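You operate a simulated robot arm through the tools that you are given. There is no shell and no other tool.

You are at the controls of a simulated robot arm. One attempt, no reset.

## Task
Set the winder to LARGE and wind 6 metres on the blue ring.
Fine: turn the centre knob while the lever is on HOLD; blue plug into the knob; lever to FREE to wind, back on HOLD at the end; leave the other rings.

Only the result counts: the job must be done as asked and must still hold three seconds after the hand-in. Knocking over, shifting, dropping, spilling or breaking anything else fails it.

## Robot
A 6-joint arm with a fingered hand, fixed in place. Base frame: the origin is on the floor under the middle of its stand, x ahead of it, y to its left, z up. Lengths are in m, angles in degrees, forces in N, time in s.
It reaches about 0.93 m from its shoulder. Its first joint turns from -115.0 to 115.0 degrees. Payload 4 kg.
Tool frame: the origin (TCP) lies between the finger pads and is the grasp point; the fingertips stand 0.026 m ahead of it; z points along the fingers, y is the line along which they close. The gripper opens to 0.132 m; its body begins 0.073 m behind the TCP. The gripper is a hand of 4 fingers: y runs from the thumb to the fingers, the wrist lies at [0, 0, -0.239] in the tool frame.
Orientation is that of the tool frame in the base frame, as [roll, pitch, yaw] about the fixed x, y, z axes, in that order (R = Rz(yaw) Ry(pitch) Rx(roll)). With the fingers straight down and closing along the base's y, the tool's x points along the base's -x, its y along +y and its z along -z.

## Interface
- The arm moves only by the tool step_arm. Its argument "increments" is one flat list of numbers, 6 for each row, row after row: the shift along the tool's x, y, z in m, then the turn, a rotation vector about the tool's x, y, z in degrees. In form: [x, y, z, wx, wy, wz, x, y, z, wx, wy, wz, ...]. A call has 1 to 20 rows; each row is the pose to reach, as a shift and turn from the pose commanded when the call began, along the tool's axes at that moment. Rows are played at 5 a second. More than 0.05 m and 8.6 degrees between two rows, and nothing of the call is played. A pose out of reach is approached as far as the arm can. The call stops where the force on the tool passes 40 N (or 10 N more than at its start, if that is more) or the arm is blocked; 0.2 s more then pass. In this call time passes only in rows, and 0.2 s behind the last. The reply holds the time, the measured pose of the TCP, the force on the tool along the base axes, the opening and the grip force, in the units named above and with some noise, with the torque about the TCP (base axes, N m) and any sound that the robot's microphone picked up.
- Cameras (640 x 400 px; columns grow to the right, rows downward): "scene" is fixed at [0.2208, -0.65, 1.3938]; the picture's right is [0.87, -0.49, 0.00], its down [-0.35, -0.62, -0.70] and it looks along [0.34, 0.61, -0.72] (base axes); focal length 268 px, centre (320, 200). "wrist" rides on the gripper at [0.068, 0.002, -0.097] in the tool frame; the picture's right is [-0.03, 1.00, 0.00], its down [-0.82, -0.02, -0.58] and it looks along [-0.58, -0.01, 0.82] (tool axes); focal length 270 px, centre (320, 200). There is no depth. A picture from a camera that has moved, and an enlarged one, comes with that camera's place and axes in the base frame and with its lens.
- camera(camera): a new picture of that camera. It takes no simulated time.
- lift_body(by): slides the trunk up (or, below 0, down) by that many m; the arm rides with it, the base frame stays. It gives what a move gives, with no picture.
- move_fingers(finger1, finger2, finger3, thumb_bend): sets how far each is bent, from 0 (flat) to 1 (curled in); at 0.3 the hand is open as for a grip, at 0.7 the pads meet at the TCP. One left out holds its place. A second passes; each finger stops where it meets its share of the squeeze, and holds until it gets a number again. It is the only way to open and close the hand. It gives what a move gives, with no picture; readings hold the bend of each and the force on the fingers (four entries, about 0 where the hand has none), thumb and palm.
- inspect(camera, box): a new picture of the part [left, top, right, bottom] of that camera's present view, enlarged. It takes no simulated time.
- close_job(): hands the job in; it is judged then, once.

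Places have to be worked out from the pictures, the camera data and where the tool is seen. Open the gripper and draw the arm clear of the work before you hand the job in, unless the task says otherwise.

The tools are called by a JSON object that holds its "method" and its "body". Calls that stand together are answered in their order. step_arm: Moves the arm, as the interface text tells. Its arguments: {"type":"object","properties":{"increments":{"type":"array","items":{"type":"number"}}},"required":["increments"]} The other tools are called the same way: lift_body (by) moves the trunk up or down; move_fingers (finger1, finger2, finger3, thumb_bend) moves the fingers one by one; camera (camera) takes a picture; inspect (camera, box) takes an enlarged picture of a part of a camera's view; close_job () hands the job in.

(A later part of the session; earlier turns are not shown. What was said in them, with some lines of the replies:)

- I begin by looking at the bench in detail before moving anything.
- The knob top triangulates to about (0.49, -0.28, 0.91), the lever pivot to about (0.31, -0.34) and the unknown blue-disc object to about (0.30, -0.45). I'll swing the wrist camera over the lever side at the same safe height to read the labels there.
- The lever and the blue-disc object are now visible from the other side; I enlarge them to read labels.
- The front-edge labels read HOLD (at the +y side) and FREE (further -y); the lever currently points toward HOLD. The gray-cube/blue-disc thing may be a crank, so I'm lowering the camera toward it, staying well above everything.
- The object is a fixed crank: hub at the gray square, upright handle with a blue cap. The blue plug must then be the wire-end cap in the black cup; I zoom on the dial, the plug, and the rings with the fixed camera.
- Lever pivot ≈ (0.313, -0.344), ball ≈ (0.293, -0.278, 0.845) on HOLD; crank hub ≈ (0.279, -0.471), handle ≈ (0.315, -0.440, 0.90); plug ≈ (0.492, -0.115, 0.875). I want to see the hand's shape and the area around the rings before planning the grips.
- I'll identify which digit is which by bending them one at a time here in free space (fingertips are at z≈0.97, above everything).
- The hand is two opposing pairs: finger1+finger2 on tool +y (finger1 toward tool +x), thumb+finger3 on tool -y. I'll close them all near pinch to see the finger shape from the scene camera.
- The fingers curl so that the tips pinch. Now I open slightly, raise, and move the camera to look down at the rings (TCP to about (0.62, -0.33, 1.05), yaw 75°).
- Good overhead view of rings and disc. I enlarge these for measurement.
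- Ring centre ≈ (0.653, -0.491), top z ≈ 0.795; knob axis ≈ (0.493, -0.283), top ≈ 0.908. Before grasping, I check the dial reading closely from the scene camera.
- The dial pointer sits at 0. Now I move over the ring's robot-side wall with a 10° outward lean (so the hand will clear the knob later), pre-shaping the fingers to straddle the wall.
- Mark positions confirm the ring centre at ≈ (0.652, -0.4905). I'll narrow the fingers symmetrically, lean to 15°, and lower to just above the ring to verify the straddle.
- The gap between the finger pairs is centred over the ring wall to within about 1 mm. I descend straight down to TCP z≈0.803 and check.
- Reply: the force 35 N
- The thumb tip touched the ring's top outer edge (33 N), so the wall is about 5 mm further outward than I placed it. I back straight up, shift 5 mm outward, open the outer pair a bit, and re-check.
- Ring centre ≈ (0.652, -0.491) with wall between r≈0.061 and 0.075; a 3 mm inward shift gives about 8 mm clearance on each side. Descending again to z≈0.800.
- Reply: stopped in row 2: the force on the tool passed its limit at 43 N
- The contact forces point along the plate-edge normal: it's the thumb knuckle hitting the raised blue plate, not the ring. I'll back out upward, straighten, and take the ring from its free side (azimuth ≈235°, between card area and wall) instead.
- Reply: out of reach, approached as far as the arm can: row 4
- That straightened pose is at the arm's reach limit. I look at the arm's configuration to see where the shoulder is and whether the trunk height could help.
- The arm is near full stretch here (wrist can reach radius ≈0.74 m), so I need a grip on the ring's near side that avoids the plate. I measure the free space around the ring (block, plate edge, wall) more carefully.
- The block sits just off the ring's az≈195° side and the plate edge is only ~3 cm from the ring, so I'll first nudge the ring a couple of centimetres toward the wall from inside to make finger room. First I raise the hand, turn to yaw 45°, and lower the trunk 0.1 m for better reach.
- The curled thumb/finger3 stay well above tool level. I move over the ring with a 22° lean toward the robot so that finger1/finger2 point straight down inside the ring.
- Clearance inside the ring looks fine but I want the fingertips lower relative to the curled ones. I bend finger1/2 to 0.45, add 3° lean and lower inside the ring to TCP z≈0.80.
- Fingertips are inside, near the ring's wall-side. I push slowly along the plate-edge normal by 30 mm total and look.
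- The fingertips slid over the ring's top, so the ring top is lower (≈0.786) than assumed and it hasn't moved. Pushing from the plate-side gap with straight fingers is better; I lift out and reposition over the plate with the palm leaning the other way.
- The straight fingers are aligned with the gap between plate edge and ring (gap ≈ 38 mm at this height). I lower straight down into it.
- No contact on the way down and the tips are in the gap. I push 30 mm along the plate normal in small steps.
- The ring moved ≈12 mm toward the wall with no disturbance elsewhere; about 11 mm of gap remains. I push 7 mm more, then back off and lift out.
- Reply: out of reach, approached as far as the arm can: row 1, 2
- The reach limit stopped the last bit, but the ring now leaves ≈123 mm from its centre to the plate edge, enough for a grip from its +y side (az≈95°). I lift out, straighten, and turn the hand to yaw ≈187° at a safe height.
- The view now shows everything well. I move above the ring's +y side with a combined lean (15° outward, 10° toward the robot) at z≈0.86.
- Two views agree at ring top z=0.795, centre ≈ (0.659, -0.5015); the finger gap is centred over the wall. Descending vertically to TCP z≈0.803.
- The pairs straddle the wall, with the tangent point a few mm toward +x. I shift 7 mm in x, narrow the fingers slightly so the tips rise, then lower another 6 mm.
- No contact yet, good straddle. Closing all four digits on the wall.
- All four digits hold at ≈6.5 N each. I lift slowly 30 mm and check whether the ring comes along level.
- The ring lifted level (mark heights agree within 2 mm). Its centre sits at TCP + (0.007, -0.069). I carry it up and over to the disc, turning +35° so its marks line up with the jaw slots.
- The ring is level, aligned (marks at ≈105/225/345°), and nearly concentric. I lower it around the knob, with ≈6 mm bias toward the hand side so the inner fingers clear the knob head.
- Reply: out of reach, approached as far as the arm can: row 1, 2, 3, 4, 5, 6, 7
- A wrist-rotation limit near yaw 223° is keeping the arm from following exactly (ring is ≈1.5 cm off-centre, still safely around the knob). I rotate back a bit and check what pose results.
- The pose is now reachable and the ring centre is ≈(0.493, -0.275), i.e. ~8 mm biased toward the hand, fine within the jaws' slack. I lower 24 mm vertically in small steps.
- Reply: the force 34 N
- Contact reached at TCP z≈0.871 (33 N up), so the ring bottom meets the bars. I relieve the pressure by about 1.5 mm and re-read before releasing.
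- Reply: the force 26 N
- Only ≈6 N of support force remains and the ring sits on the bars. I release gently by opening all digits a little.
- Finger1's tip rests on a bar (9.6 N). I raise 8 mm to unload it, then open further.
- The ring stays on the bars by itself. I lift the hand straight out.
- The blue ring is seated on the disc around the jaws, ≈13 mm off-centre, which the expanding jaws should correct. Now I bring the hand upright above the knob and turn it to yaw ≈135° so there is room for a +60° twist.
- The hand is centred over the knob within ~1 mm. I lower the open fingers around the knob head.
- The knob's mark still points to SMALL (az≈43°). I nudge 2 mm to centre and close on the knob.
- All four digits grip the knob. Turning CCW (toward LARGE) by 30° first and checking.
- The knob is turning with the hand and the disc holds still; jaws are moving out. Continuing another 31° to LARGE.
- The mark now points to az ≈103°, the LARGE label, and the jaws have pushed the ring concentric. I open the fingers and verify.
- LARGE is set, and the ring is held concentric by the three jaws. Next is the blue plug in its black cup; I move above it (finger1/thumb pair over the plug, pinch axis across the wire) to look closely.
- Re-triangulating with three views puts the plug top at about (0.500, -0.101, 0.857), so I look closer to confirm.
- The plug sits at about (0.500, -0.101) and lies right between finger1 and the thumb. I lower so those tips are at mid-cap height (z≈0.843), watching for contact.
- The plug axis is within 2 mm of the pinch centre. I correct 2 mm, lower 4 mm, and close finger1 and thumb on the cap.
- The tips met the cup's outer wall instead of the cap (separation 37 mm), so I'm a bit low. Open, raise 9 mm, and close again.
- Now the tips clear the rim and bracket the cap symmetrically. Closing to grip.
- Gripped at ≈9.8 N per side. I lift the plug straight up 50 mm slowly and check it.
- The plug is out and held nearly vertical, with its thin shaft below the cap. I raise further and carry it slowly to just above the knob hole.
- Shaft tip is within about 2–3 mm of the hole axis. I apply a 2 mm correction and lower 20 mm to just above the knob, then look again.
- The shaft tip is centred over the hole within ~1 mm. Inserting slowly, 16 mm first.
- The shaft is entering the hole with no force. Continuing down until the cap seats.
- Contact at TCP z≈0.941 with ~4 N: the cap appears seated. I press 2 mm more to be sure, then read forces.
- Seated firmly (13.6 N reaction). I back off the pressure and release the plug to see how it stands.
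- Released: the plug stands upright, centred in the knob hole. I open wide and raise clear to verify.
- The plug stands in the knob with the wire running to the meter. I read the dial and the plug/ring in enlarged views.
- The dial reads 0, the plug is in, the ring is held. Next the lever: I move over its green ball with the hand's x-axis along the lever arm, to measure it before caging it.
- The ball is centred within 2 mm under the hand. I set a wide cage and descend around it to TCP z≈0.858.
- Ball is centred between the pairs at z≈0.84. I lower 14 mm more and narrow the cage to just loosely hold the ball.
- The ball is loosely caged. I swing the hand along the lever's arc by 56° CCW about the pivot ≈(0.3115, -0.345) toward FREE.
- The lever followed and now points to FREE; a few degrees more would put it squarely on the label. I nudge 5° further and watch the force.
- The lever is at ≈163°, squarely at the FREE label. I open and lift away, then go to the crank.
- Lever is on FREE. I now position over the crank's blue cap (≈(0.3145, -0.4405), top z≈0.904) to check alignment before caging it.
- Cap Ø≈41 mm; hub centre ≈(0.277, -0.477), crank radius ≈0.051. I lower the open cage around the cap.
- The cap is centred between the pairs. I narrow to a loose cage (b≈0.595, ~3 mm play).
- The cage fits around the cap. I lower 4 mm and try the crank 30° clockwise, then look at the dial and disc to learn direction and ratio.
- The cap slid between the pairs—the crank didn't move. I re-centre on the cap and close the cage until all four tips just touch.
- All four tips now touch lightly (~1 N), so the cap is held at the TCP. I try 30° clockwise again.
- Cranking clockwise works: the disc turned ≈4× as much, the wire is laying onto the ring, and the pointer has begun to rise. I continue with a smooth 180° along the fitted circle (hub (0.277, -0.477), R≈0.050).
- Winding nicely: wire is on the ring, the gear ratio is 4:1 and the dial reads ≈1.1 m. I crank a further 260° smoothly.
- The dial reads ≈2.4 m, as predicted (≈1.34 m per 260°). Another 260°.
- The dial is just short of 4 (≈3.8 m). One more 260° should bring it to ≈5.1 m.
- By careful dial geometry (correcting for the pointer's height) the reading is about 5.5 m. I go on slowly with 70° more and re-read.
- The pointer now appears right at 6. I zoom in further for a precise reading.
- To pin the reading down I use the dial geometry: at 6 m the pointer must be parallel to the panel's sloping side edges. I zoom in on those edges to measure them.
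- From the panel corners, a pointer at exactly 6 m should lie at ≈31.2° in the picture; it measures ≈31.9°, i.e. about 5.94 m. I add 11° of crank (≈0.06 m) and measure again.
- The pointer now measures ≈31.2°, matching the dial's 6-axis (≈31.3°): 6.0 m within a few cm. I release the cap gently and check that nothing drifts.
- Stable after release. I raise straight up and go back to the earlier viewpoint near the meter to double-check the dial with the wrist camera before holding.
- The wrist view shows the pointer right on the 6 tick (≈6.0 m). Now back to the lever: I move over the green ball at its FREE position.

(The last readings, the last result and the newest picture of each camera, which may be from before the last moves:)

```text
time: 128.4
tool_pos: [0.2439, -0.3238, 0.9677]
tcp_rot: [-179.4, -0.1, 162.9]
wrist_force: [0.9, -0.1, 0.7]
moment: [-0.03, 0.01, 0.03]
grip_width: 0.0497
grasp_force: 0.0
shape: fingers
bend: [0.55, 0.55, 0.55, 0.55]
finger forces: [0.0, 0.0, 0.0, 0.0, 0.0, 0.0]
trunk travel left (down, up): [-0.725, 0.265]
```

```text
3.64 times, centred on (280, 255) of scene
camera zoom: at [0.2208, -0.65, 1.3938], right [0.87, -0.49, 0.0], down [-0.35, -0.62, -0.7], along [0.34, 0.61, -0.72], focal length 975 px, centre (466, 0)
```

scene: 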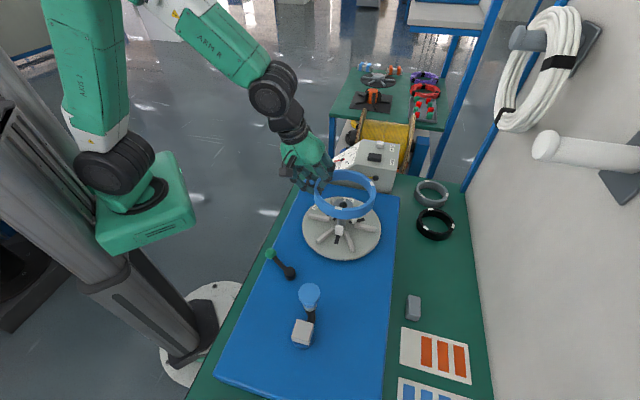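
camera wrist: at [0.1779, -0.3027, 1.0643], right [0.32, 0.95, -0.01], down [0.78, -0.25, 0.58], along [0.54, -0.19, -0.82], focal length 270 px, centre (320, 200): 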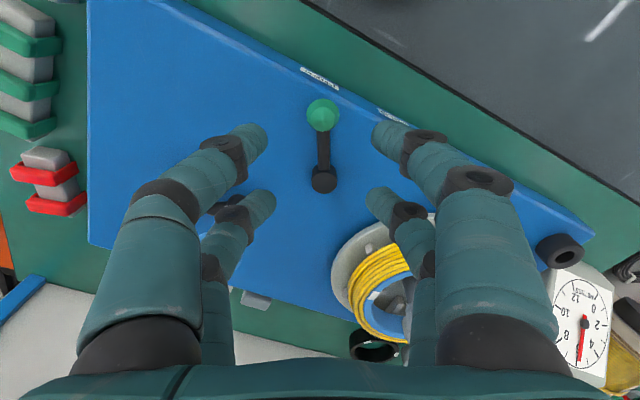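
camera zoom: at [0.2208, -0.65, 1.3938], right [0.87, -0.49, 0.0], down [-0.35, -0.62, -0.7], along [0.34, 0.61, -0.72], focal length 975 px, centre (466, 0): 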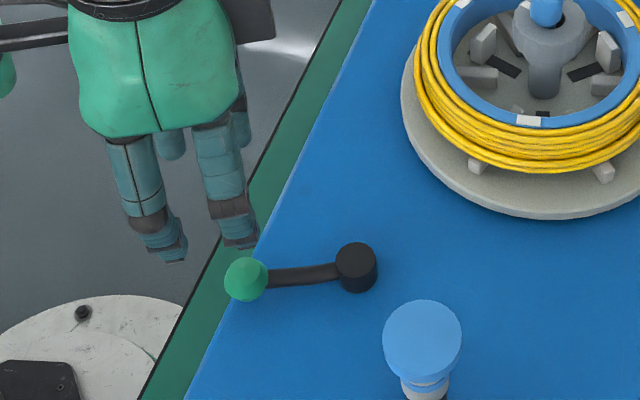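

Ball is within 2 mm of the hand axis. I lower around it and narrow the cage.

{"method": "step_arm", "body": {"increments": [-0.002, 0.0012, 0.036, 0, 0, 0, -0.002, 0.0012, 0.072, 0, 0, 0, -0.002, 0.0012, 0.108, 0, 0, 0]}}

{"method": "move_fingers", "body": {"finger1": 0.61, "finger2": 0.61, "finger3": 0.61, "thumb_bend": 0.61}}

{"method": "inspect", "body": {"camera": "wrist", "box": [180, 60, 460, 260]}}

```text
time: 129.2
tool_pos: [0.245, -0.3242, 0.859]
tcp_rot: [-179.4, -0.1, 162.8]
wrist_force: [-0.4, -0.3, 0.0]
moment: [0.0, -0.02, -0.01]
grip_width: 0.0497
grasp_force: 0.0
shape: fingers
bend: [0.55, 0.55, 0.55, 0.55]
finger forces: [0.0, 0.1, 0.0, 0.0, 0.1, 0.1]
trunk travel left (down, up): [-0.725, 0.265]
```

```text
time: 130.2
tool_pos: [0.245, -0.3245, 0.8597]
tcp_rot: [-179.4, -0.2, 162.9]
wrist_force: [0.3, -0.6, 0.9]
moment: [-0.03, -0.03, -0.04]
grip_width: 0.0296
grasp_force: 0.2
shape: fingers
bend: [0.61, 0.61, 0.61, 0.61]
finger forces: [0.0, 0.0, 0.1, 0.0, 0.0, 0.0]
trunk travel left (down, up): [-0.725, 0.265]
```

```text
2.00 times, centred on (320, 160) of wrist
camera zoom: at [0.1801, -0.3032, 0.9555], right [0.32, 0.95, -0.01], down [0.78, -0.25, 0.58], along [0.54, -0.19, -0.82], focal length 541 px, centre (320, 280)
```

zoom: 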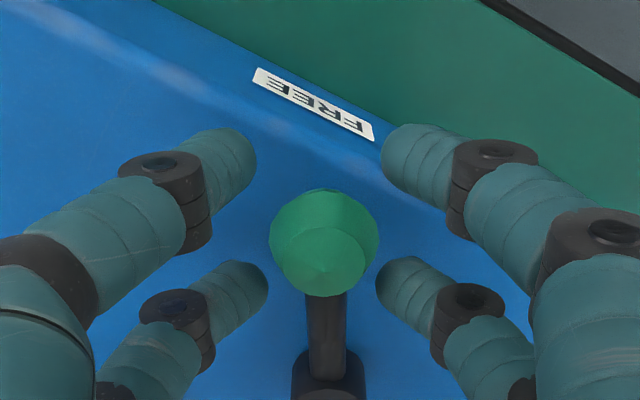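

Ball caged again. I swing the lever back along the arc, 59° clockwise, to HOLD.

{"method": "step_arm", "body": {"increments": [-0.0005, 0.0085, 0, 0, 0, 7, -0.002, 0.0169, 0, 0, 0, 14, -0.0045, 0.0251, 0, 0, 0, 21, -0.0081, 0.0329, 0, 0, 0, 28, -0.0125, 0.0403, 0, 0, 0, 35, -0.0178, 0.0469, 0, 0, 0, 42, -0.0239, 0.053, 0, 0, 0, 49, -0.0296, 0.0574, 0, 0, 0, 55, -0.0337, 0.0602, 0, 0, 0, 59]}}

{"method": "inspect", "body": {"camera": "wrist", "box": [180, 60, 460, 260]}}

{"method": "inspect", "body": {"camera": "scene", "box": [220, 200, 340, 310]}}

```text
time: 132.2
tool_pos: [0.2956, -0.2776, 0.8591]
tcp_rot: [-179.6, 0.4, 103.8]
wrist_force: [0.2, 0.5, 0.5]
moment: [0.0, -0.03, -0.03]
grip_width: 0.0299
grasp_force: 0.0
shape: fingers
bend: [0.61, 0.61, 0.61, 0.61]
finger forces: [0.0, 0.0, 0.1, 0.1, 0.0, 0.0]
trunk travel left (down, up): [-0.725, 0.265]
```

```text
2.00 times, centred on (320, 160) of wrist
camera zoom: at [0.2799, -0.2118, 0.9544], right [0.98, 0.21, -0.01], down [0.18, -0.79, 0.58], along [0.12, -0.57, -0.81], focal length 541 px, centre (320, 280)
```

zoom: 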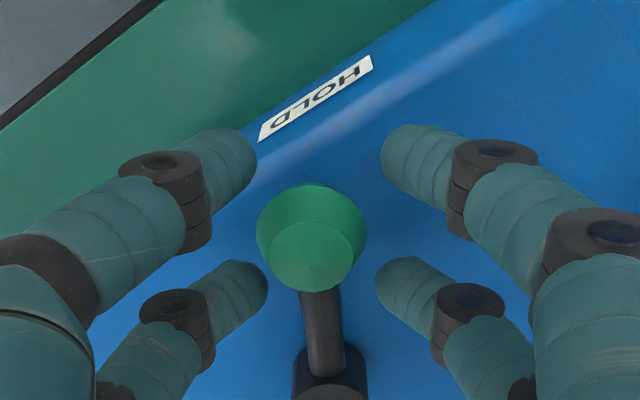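

```text
3.64 times, centred on (280, 255) of scene
camera zoom: at [0.2208, -0.65, 1.3938], right [0.87, -0.49, 0.0], down [-0.35, -0.62, -0.7], along [0.34, 0.61, -0.72], focal length 975 px, centre (466, 0)
```

zoom: 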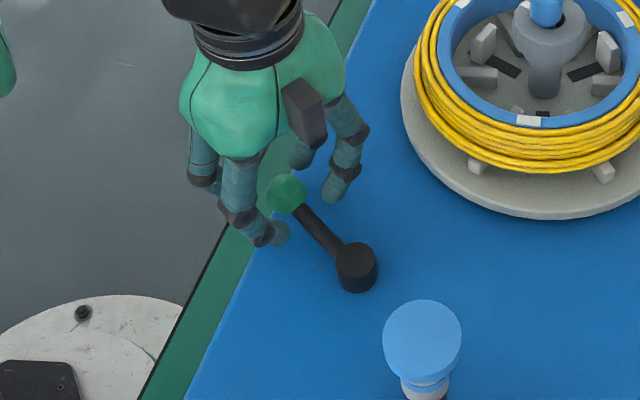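

The lever ball is back at exactly its original HOLD position in the scene view. I open the cage, lift off, and draw the arm clear.

{"method": "move_fingers", "body": {"finger1": 0.5, "finger2": 0.5, "finger3": 0.5, "thumb_bend": 0.5}}

{"method": "step_arm", "body": {"increments": [0, -0.002, -0.03, 0, 0, 0, 0, -0.002, -0.07, 0, 0, 0, 0, -0.002, -0.11, 0, 0, 0, 0, -0.002, -0.15, 0, 0, 0, 0, -0.002, -0.19, 0, 0, 0]}}

{"method": "camera", "body": {"camera": "scene"}}

{"method": "inspect", "body": {"camera": "scene", "box": [220, 200, 340, 310]}}

{"method": "inspect", "body": {"camera": "scene", "box": [334, 146, 366, 166]}}

{"method": "inspect", "body": {"camera": "scene", "box": [280, 130, 420, 270]}}

```text
time: 133.2
tool_pos: [0.2949, -0.2798, 0.8589]
tcp_rot: [-179.6, 0.5, 104.0]
wrist_force: [-0.1, 0.3, 0.4]
moment: [-0.02, 0.0, -0.02]
grip_width: 0.0651
grasp_force: 0.1
shape: fingers
bend: [0.5, 0.5, 0.5, 0.5]
finger forces: [0.0, 0.0, 0.0, 0.0, 0.0, 0.0]
trunk travel left (down, up): [-0.725, 0.265]
```

```text
time: 134.4
tool_pos: [0.2945, -0.2753, 1.0475]
tcp_rot: [-179.6, 0.7, 103.8]
wrist_force: [0.3, 0.5, -1.0]
moment: [-0.04, 0.01, -0.03]
grip_width: 0.0654
grasp_force: 0.1
shape: fingers
bend: [0.5, 0.5, 0.5, 0.5]
finger forces: [0.0, 0.1, 0.1, 0.0, 0.0, 0.1]
trunk travel left (down, up): [-0.725, 0.265]
```

```text
taken
```

scene: 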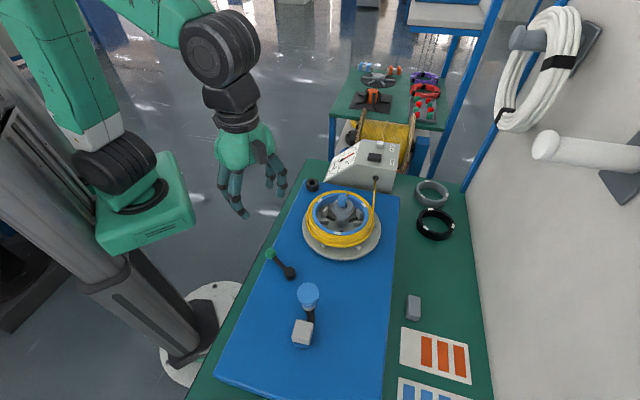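

```text
3.64 times, centred on (280, 255) of scene
camera zoom: at [0.2208, -0.65, 1.3938], right [0.87, -0.49, 0.0], down [-0.35, -0.62, -0.7], along [0.34, 0.61, -0.72], focal length 975 px, centre (466, 0)
```

zoom: 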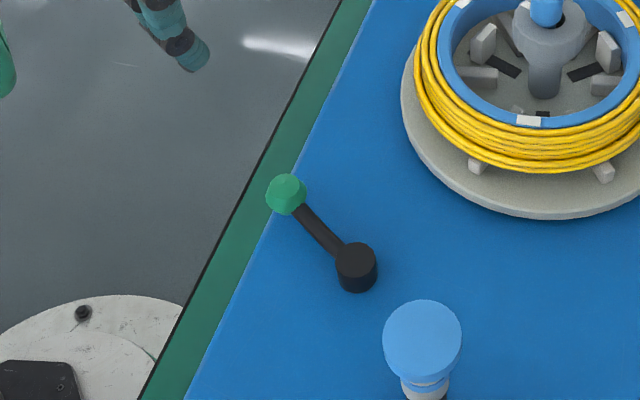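

```text
16.00 times, centred on (350, 156) of scene
camera zoom: at [0.2208, -0.65, 1.3938], right [0.87, -0.49, 0.0], down [-0.35, -0.62, -0.7], along [0.34, 0.61, -0.72], focal length 4289 px, centre (-160, 904)
```

zoom: 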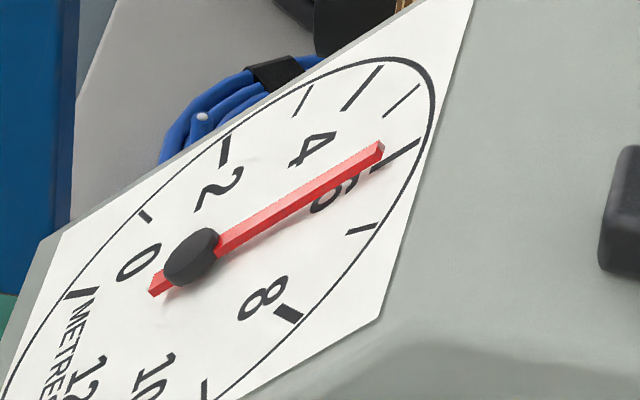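

```text
2.86 times, centred on (350, 200) of scene
camera zoom: at [0.2208, -0.65, 1.3938], right [0.87, -0.49, 0.0], down [-0.35, -0.62, -0.7], along [0.34, 0.61, -0.72], focal length 766 px, centre (234, 200)
```

zoom: 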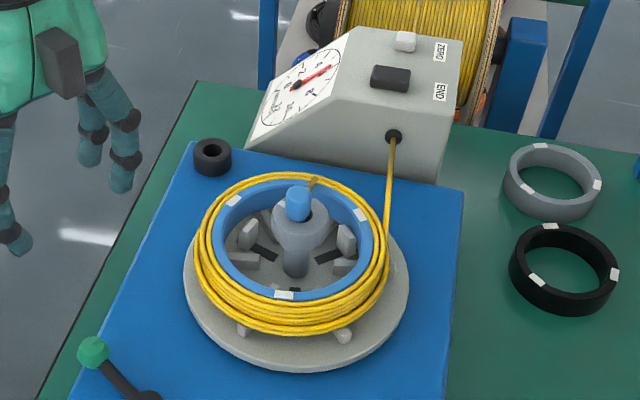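

Everything looks as intended. I verify knob/LARGE alignment and jaws once more from the wrist camera before handing in.

{"method": "camera", "body": {"camera": "wrist"}}

{"method": "inspect", "body": {"camera": "wrist", "box": [400, 0, 640, 180]}}

{"method": "inspect", "body": {"camera": "scene", "box": [300, 175, 385, 260]}}

```text
taken
camera wrist: at [0.2787, -0.2093, 1.1443], right [0.98, 0.22, -0.01], down [0.18, -0.79, 0.58], along [0.12, -0.57, -0.81], focal length 270 px, centre (320, 200)
```

wrist: 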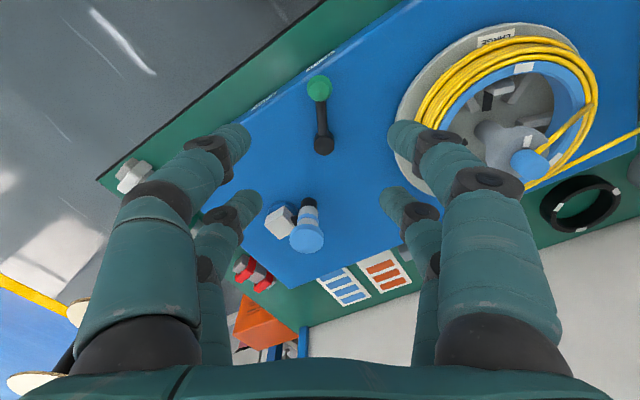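

```text
2.22 times, centred on (520, 90) of wrist
camera zoom: at [0.2787, -0.2093, 1.1443], right [0.98, 0.22, -0.01], down [0.18, -0.79, 0.58], along [0.12, -0.57, -0.81], focal length 601 px, centre (-124, 444)
```

zoom: 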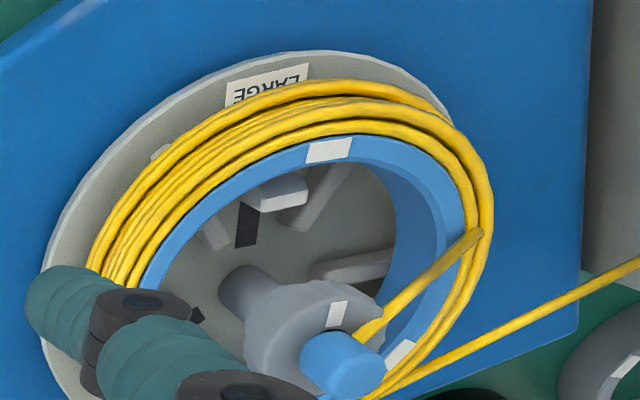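

```text
4.71 times, centred on (342, 218) of scene
camera zoom: at [0.2208, -0.65, 1.3938], right [0.87, -0.49, 0.0], down [-0.35, -0.62, -0.7], along [0.34, 0.61, -0.72], focal length 1261 px, centre (214, 118)
```

zoom: 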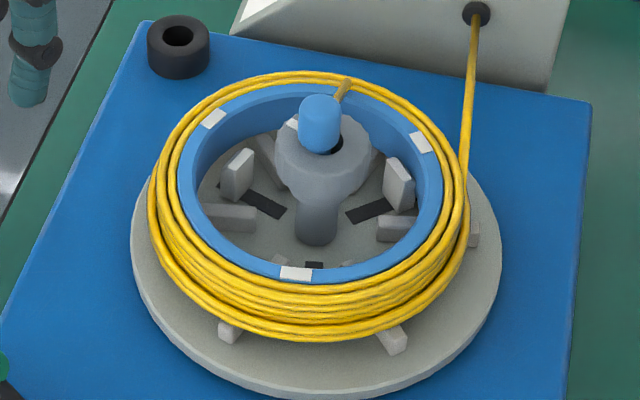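

All set: knob on LARGE, wire on the blue ring, dial at 6, lever on HOLD, other items untouched. I open the hand and draw the arm clear of the bench.

{"method": "move_fingers", "body": {"finger1": 0.3, "finger2": 0.3, "finger3": 0.3, "thumb_bend": 0.3}}

{"method": "step_arm", "body": {"increments": [0, 0, -0.035, 0, 0, 0, 0, 0, -0.07, 0, 0, 0, 0.027, 0.02, -0.07, 0, 0, 0, 0.054, 0.04, -0.07, 0, 0, 0, 0.081, 0.06, -0.07, 0, 0, 0, 0.108, 0.08, -0.07, 0, 0, 0, 0.135, 0.1, -0.07, 0, 0, 0]}}

{"method": "camera", "body": {"camera": "scene"}}

{"method": "inspect", "body": {"camera": "scene", "box": [334, 146, 366, 166]}}

{"method": "inspect", "body": {"camera": "scene", "box": [240, 170, 480, 320]}}

```text
time: 135.4
tool_pos: [0.2934, -0.2763, 1.0473]
tcp_rot: [-179.7, 0.5, 103.9]
wrist_force: [-0.2, -0.8, 0.3]
moment: [0.01, -0.02, 0.02]
grip_width: 0.1321
grasp_force: 0.1
shape: fingers
bend: [0.3, 0.3, 0.3, 0.3]
finger forces: [0.0, 0.0, 0.0, 0.0, 0.1, 0.0]
trunk travel left (down, up): [-0.725, 0.265]
```

```text
time: 137.0
tool_pos: [0.3601, -0.1188, 1.1166]
tcp_rot: [-179.6, 0.4, 103.8]
wrist_force: [0.2, 0.5, -0.2]
moment: [-0.03, 0.0, -0.05]
grip_width: 0.1325
grasp_force: 0.1
shape: fingers
bend: [0.3, 0.3, 0.3, 0.3]
finger forces: [0.0, 0.0, 0.1, 0.1, 0.0, 0.0]
trunk travel left (down, up): [-0.725, 0.265]
```

```text
taken
```

scene: 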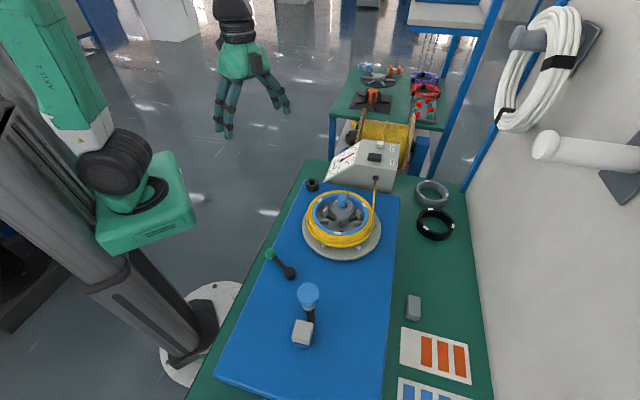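

```text
16.00 times, centred on (350, 156) of scene
camera zoom: at [0.2208, -0.65, 1.3938], right [0.87, -0.49, 0.0], down [-0.35, -0.62, -0.7], along [0.34, 0.61, -0.72], focal length 4289 px, centre (-160, 904)
```

zoom: 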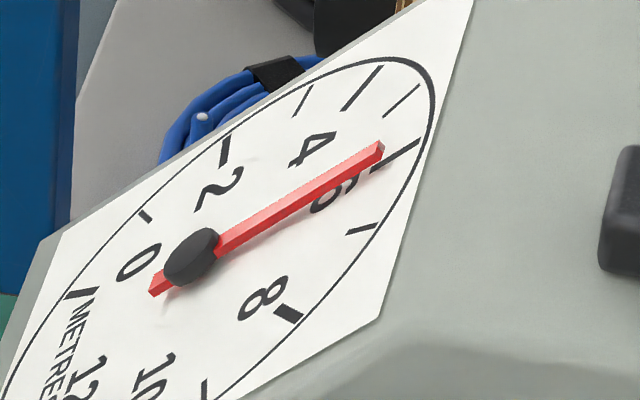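

```text
2.67 times, centred on (360, 245) of scene
camera zoom: at [0.2208, -0.65, 1.3938], right [0.87, -0.49, 0.0], down [-0.35, -0.62, -0.7], along [0.34, 0.61, -0.72], focal length 715 px, centre (213, 80)
```

zoom: 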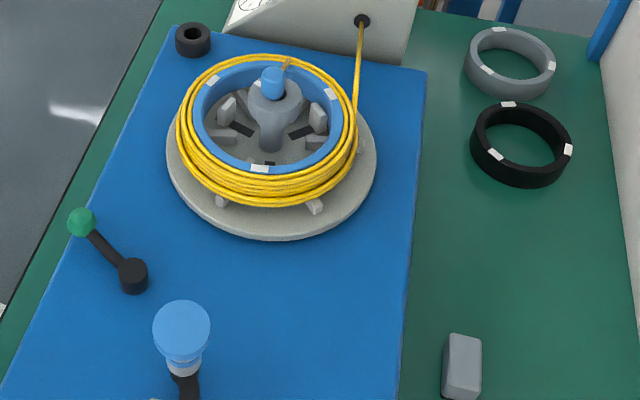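

The arm is clear, the dial still reads 6, the lever is on HOLD, the wire sits on the blue ring and the other rings are where they were. Handing in the job.

{"method": "close_job", "body": {}}

```text
The job is handed in.
```

The winder is set to LARGE and about 6 metres of wire are wound on the blue ring. I've handed the job in. I don't have the verdict yet.

- **Meter:** It read 0 at the start and now reads 6.0 m, to within a few centimetres. It did not move after I let go of the crank, and it was unchanged at the last check before hand-in.
- **Knob and ring:** I turned the knob to LARGE with the lever on HOLD. The jaws hold the blue ring centred.
- **Plug and lever:** The blue plug is in the knob. The lever went to FREE for winding and is back where it started on HOLD.
- **Touched along the way:**
  - I pushed the blue ring about 12 mm along the bench to make room for the fingers before lifting it.
  - A finger pressed on the edge of the blue plate while I was reaching for the ring, at up to 43 N on the hand.
  - Two fingertips lightly pressed the side of the plug's black cup (about 3 N).
- **Surroundings:** In the last picture, the black and grey rings and the grey block look unmoved. I did not press the ZERO or END buttons.

The hand is open and the arm is clear of the work. I lowered the trunk 0.1 m for reach and left it there.
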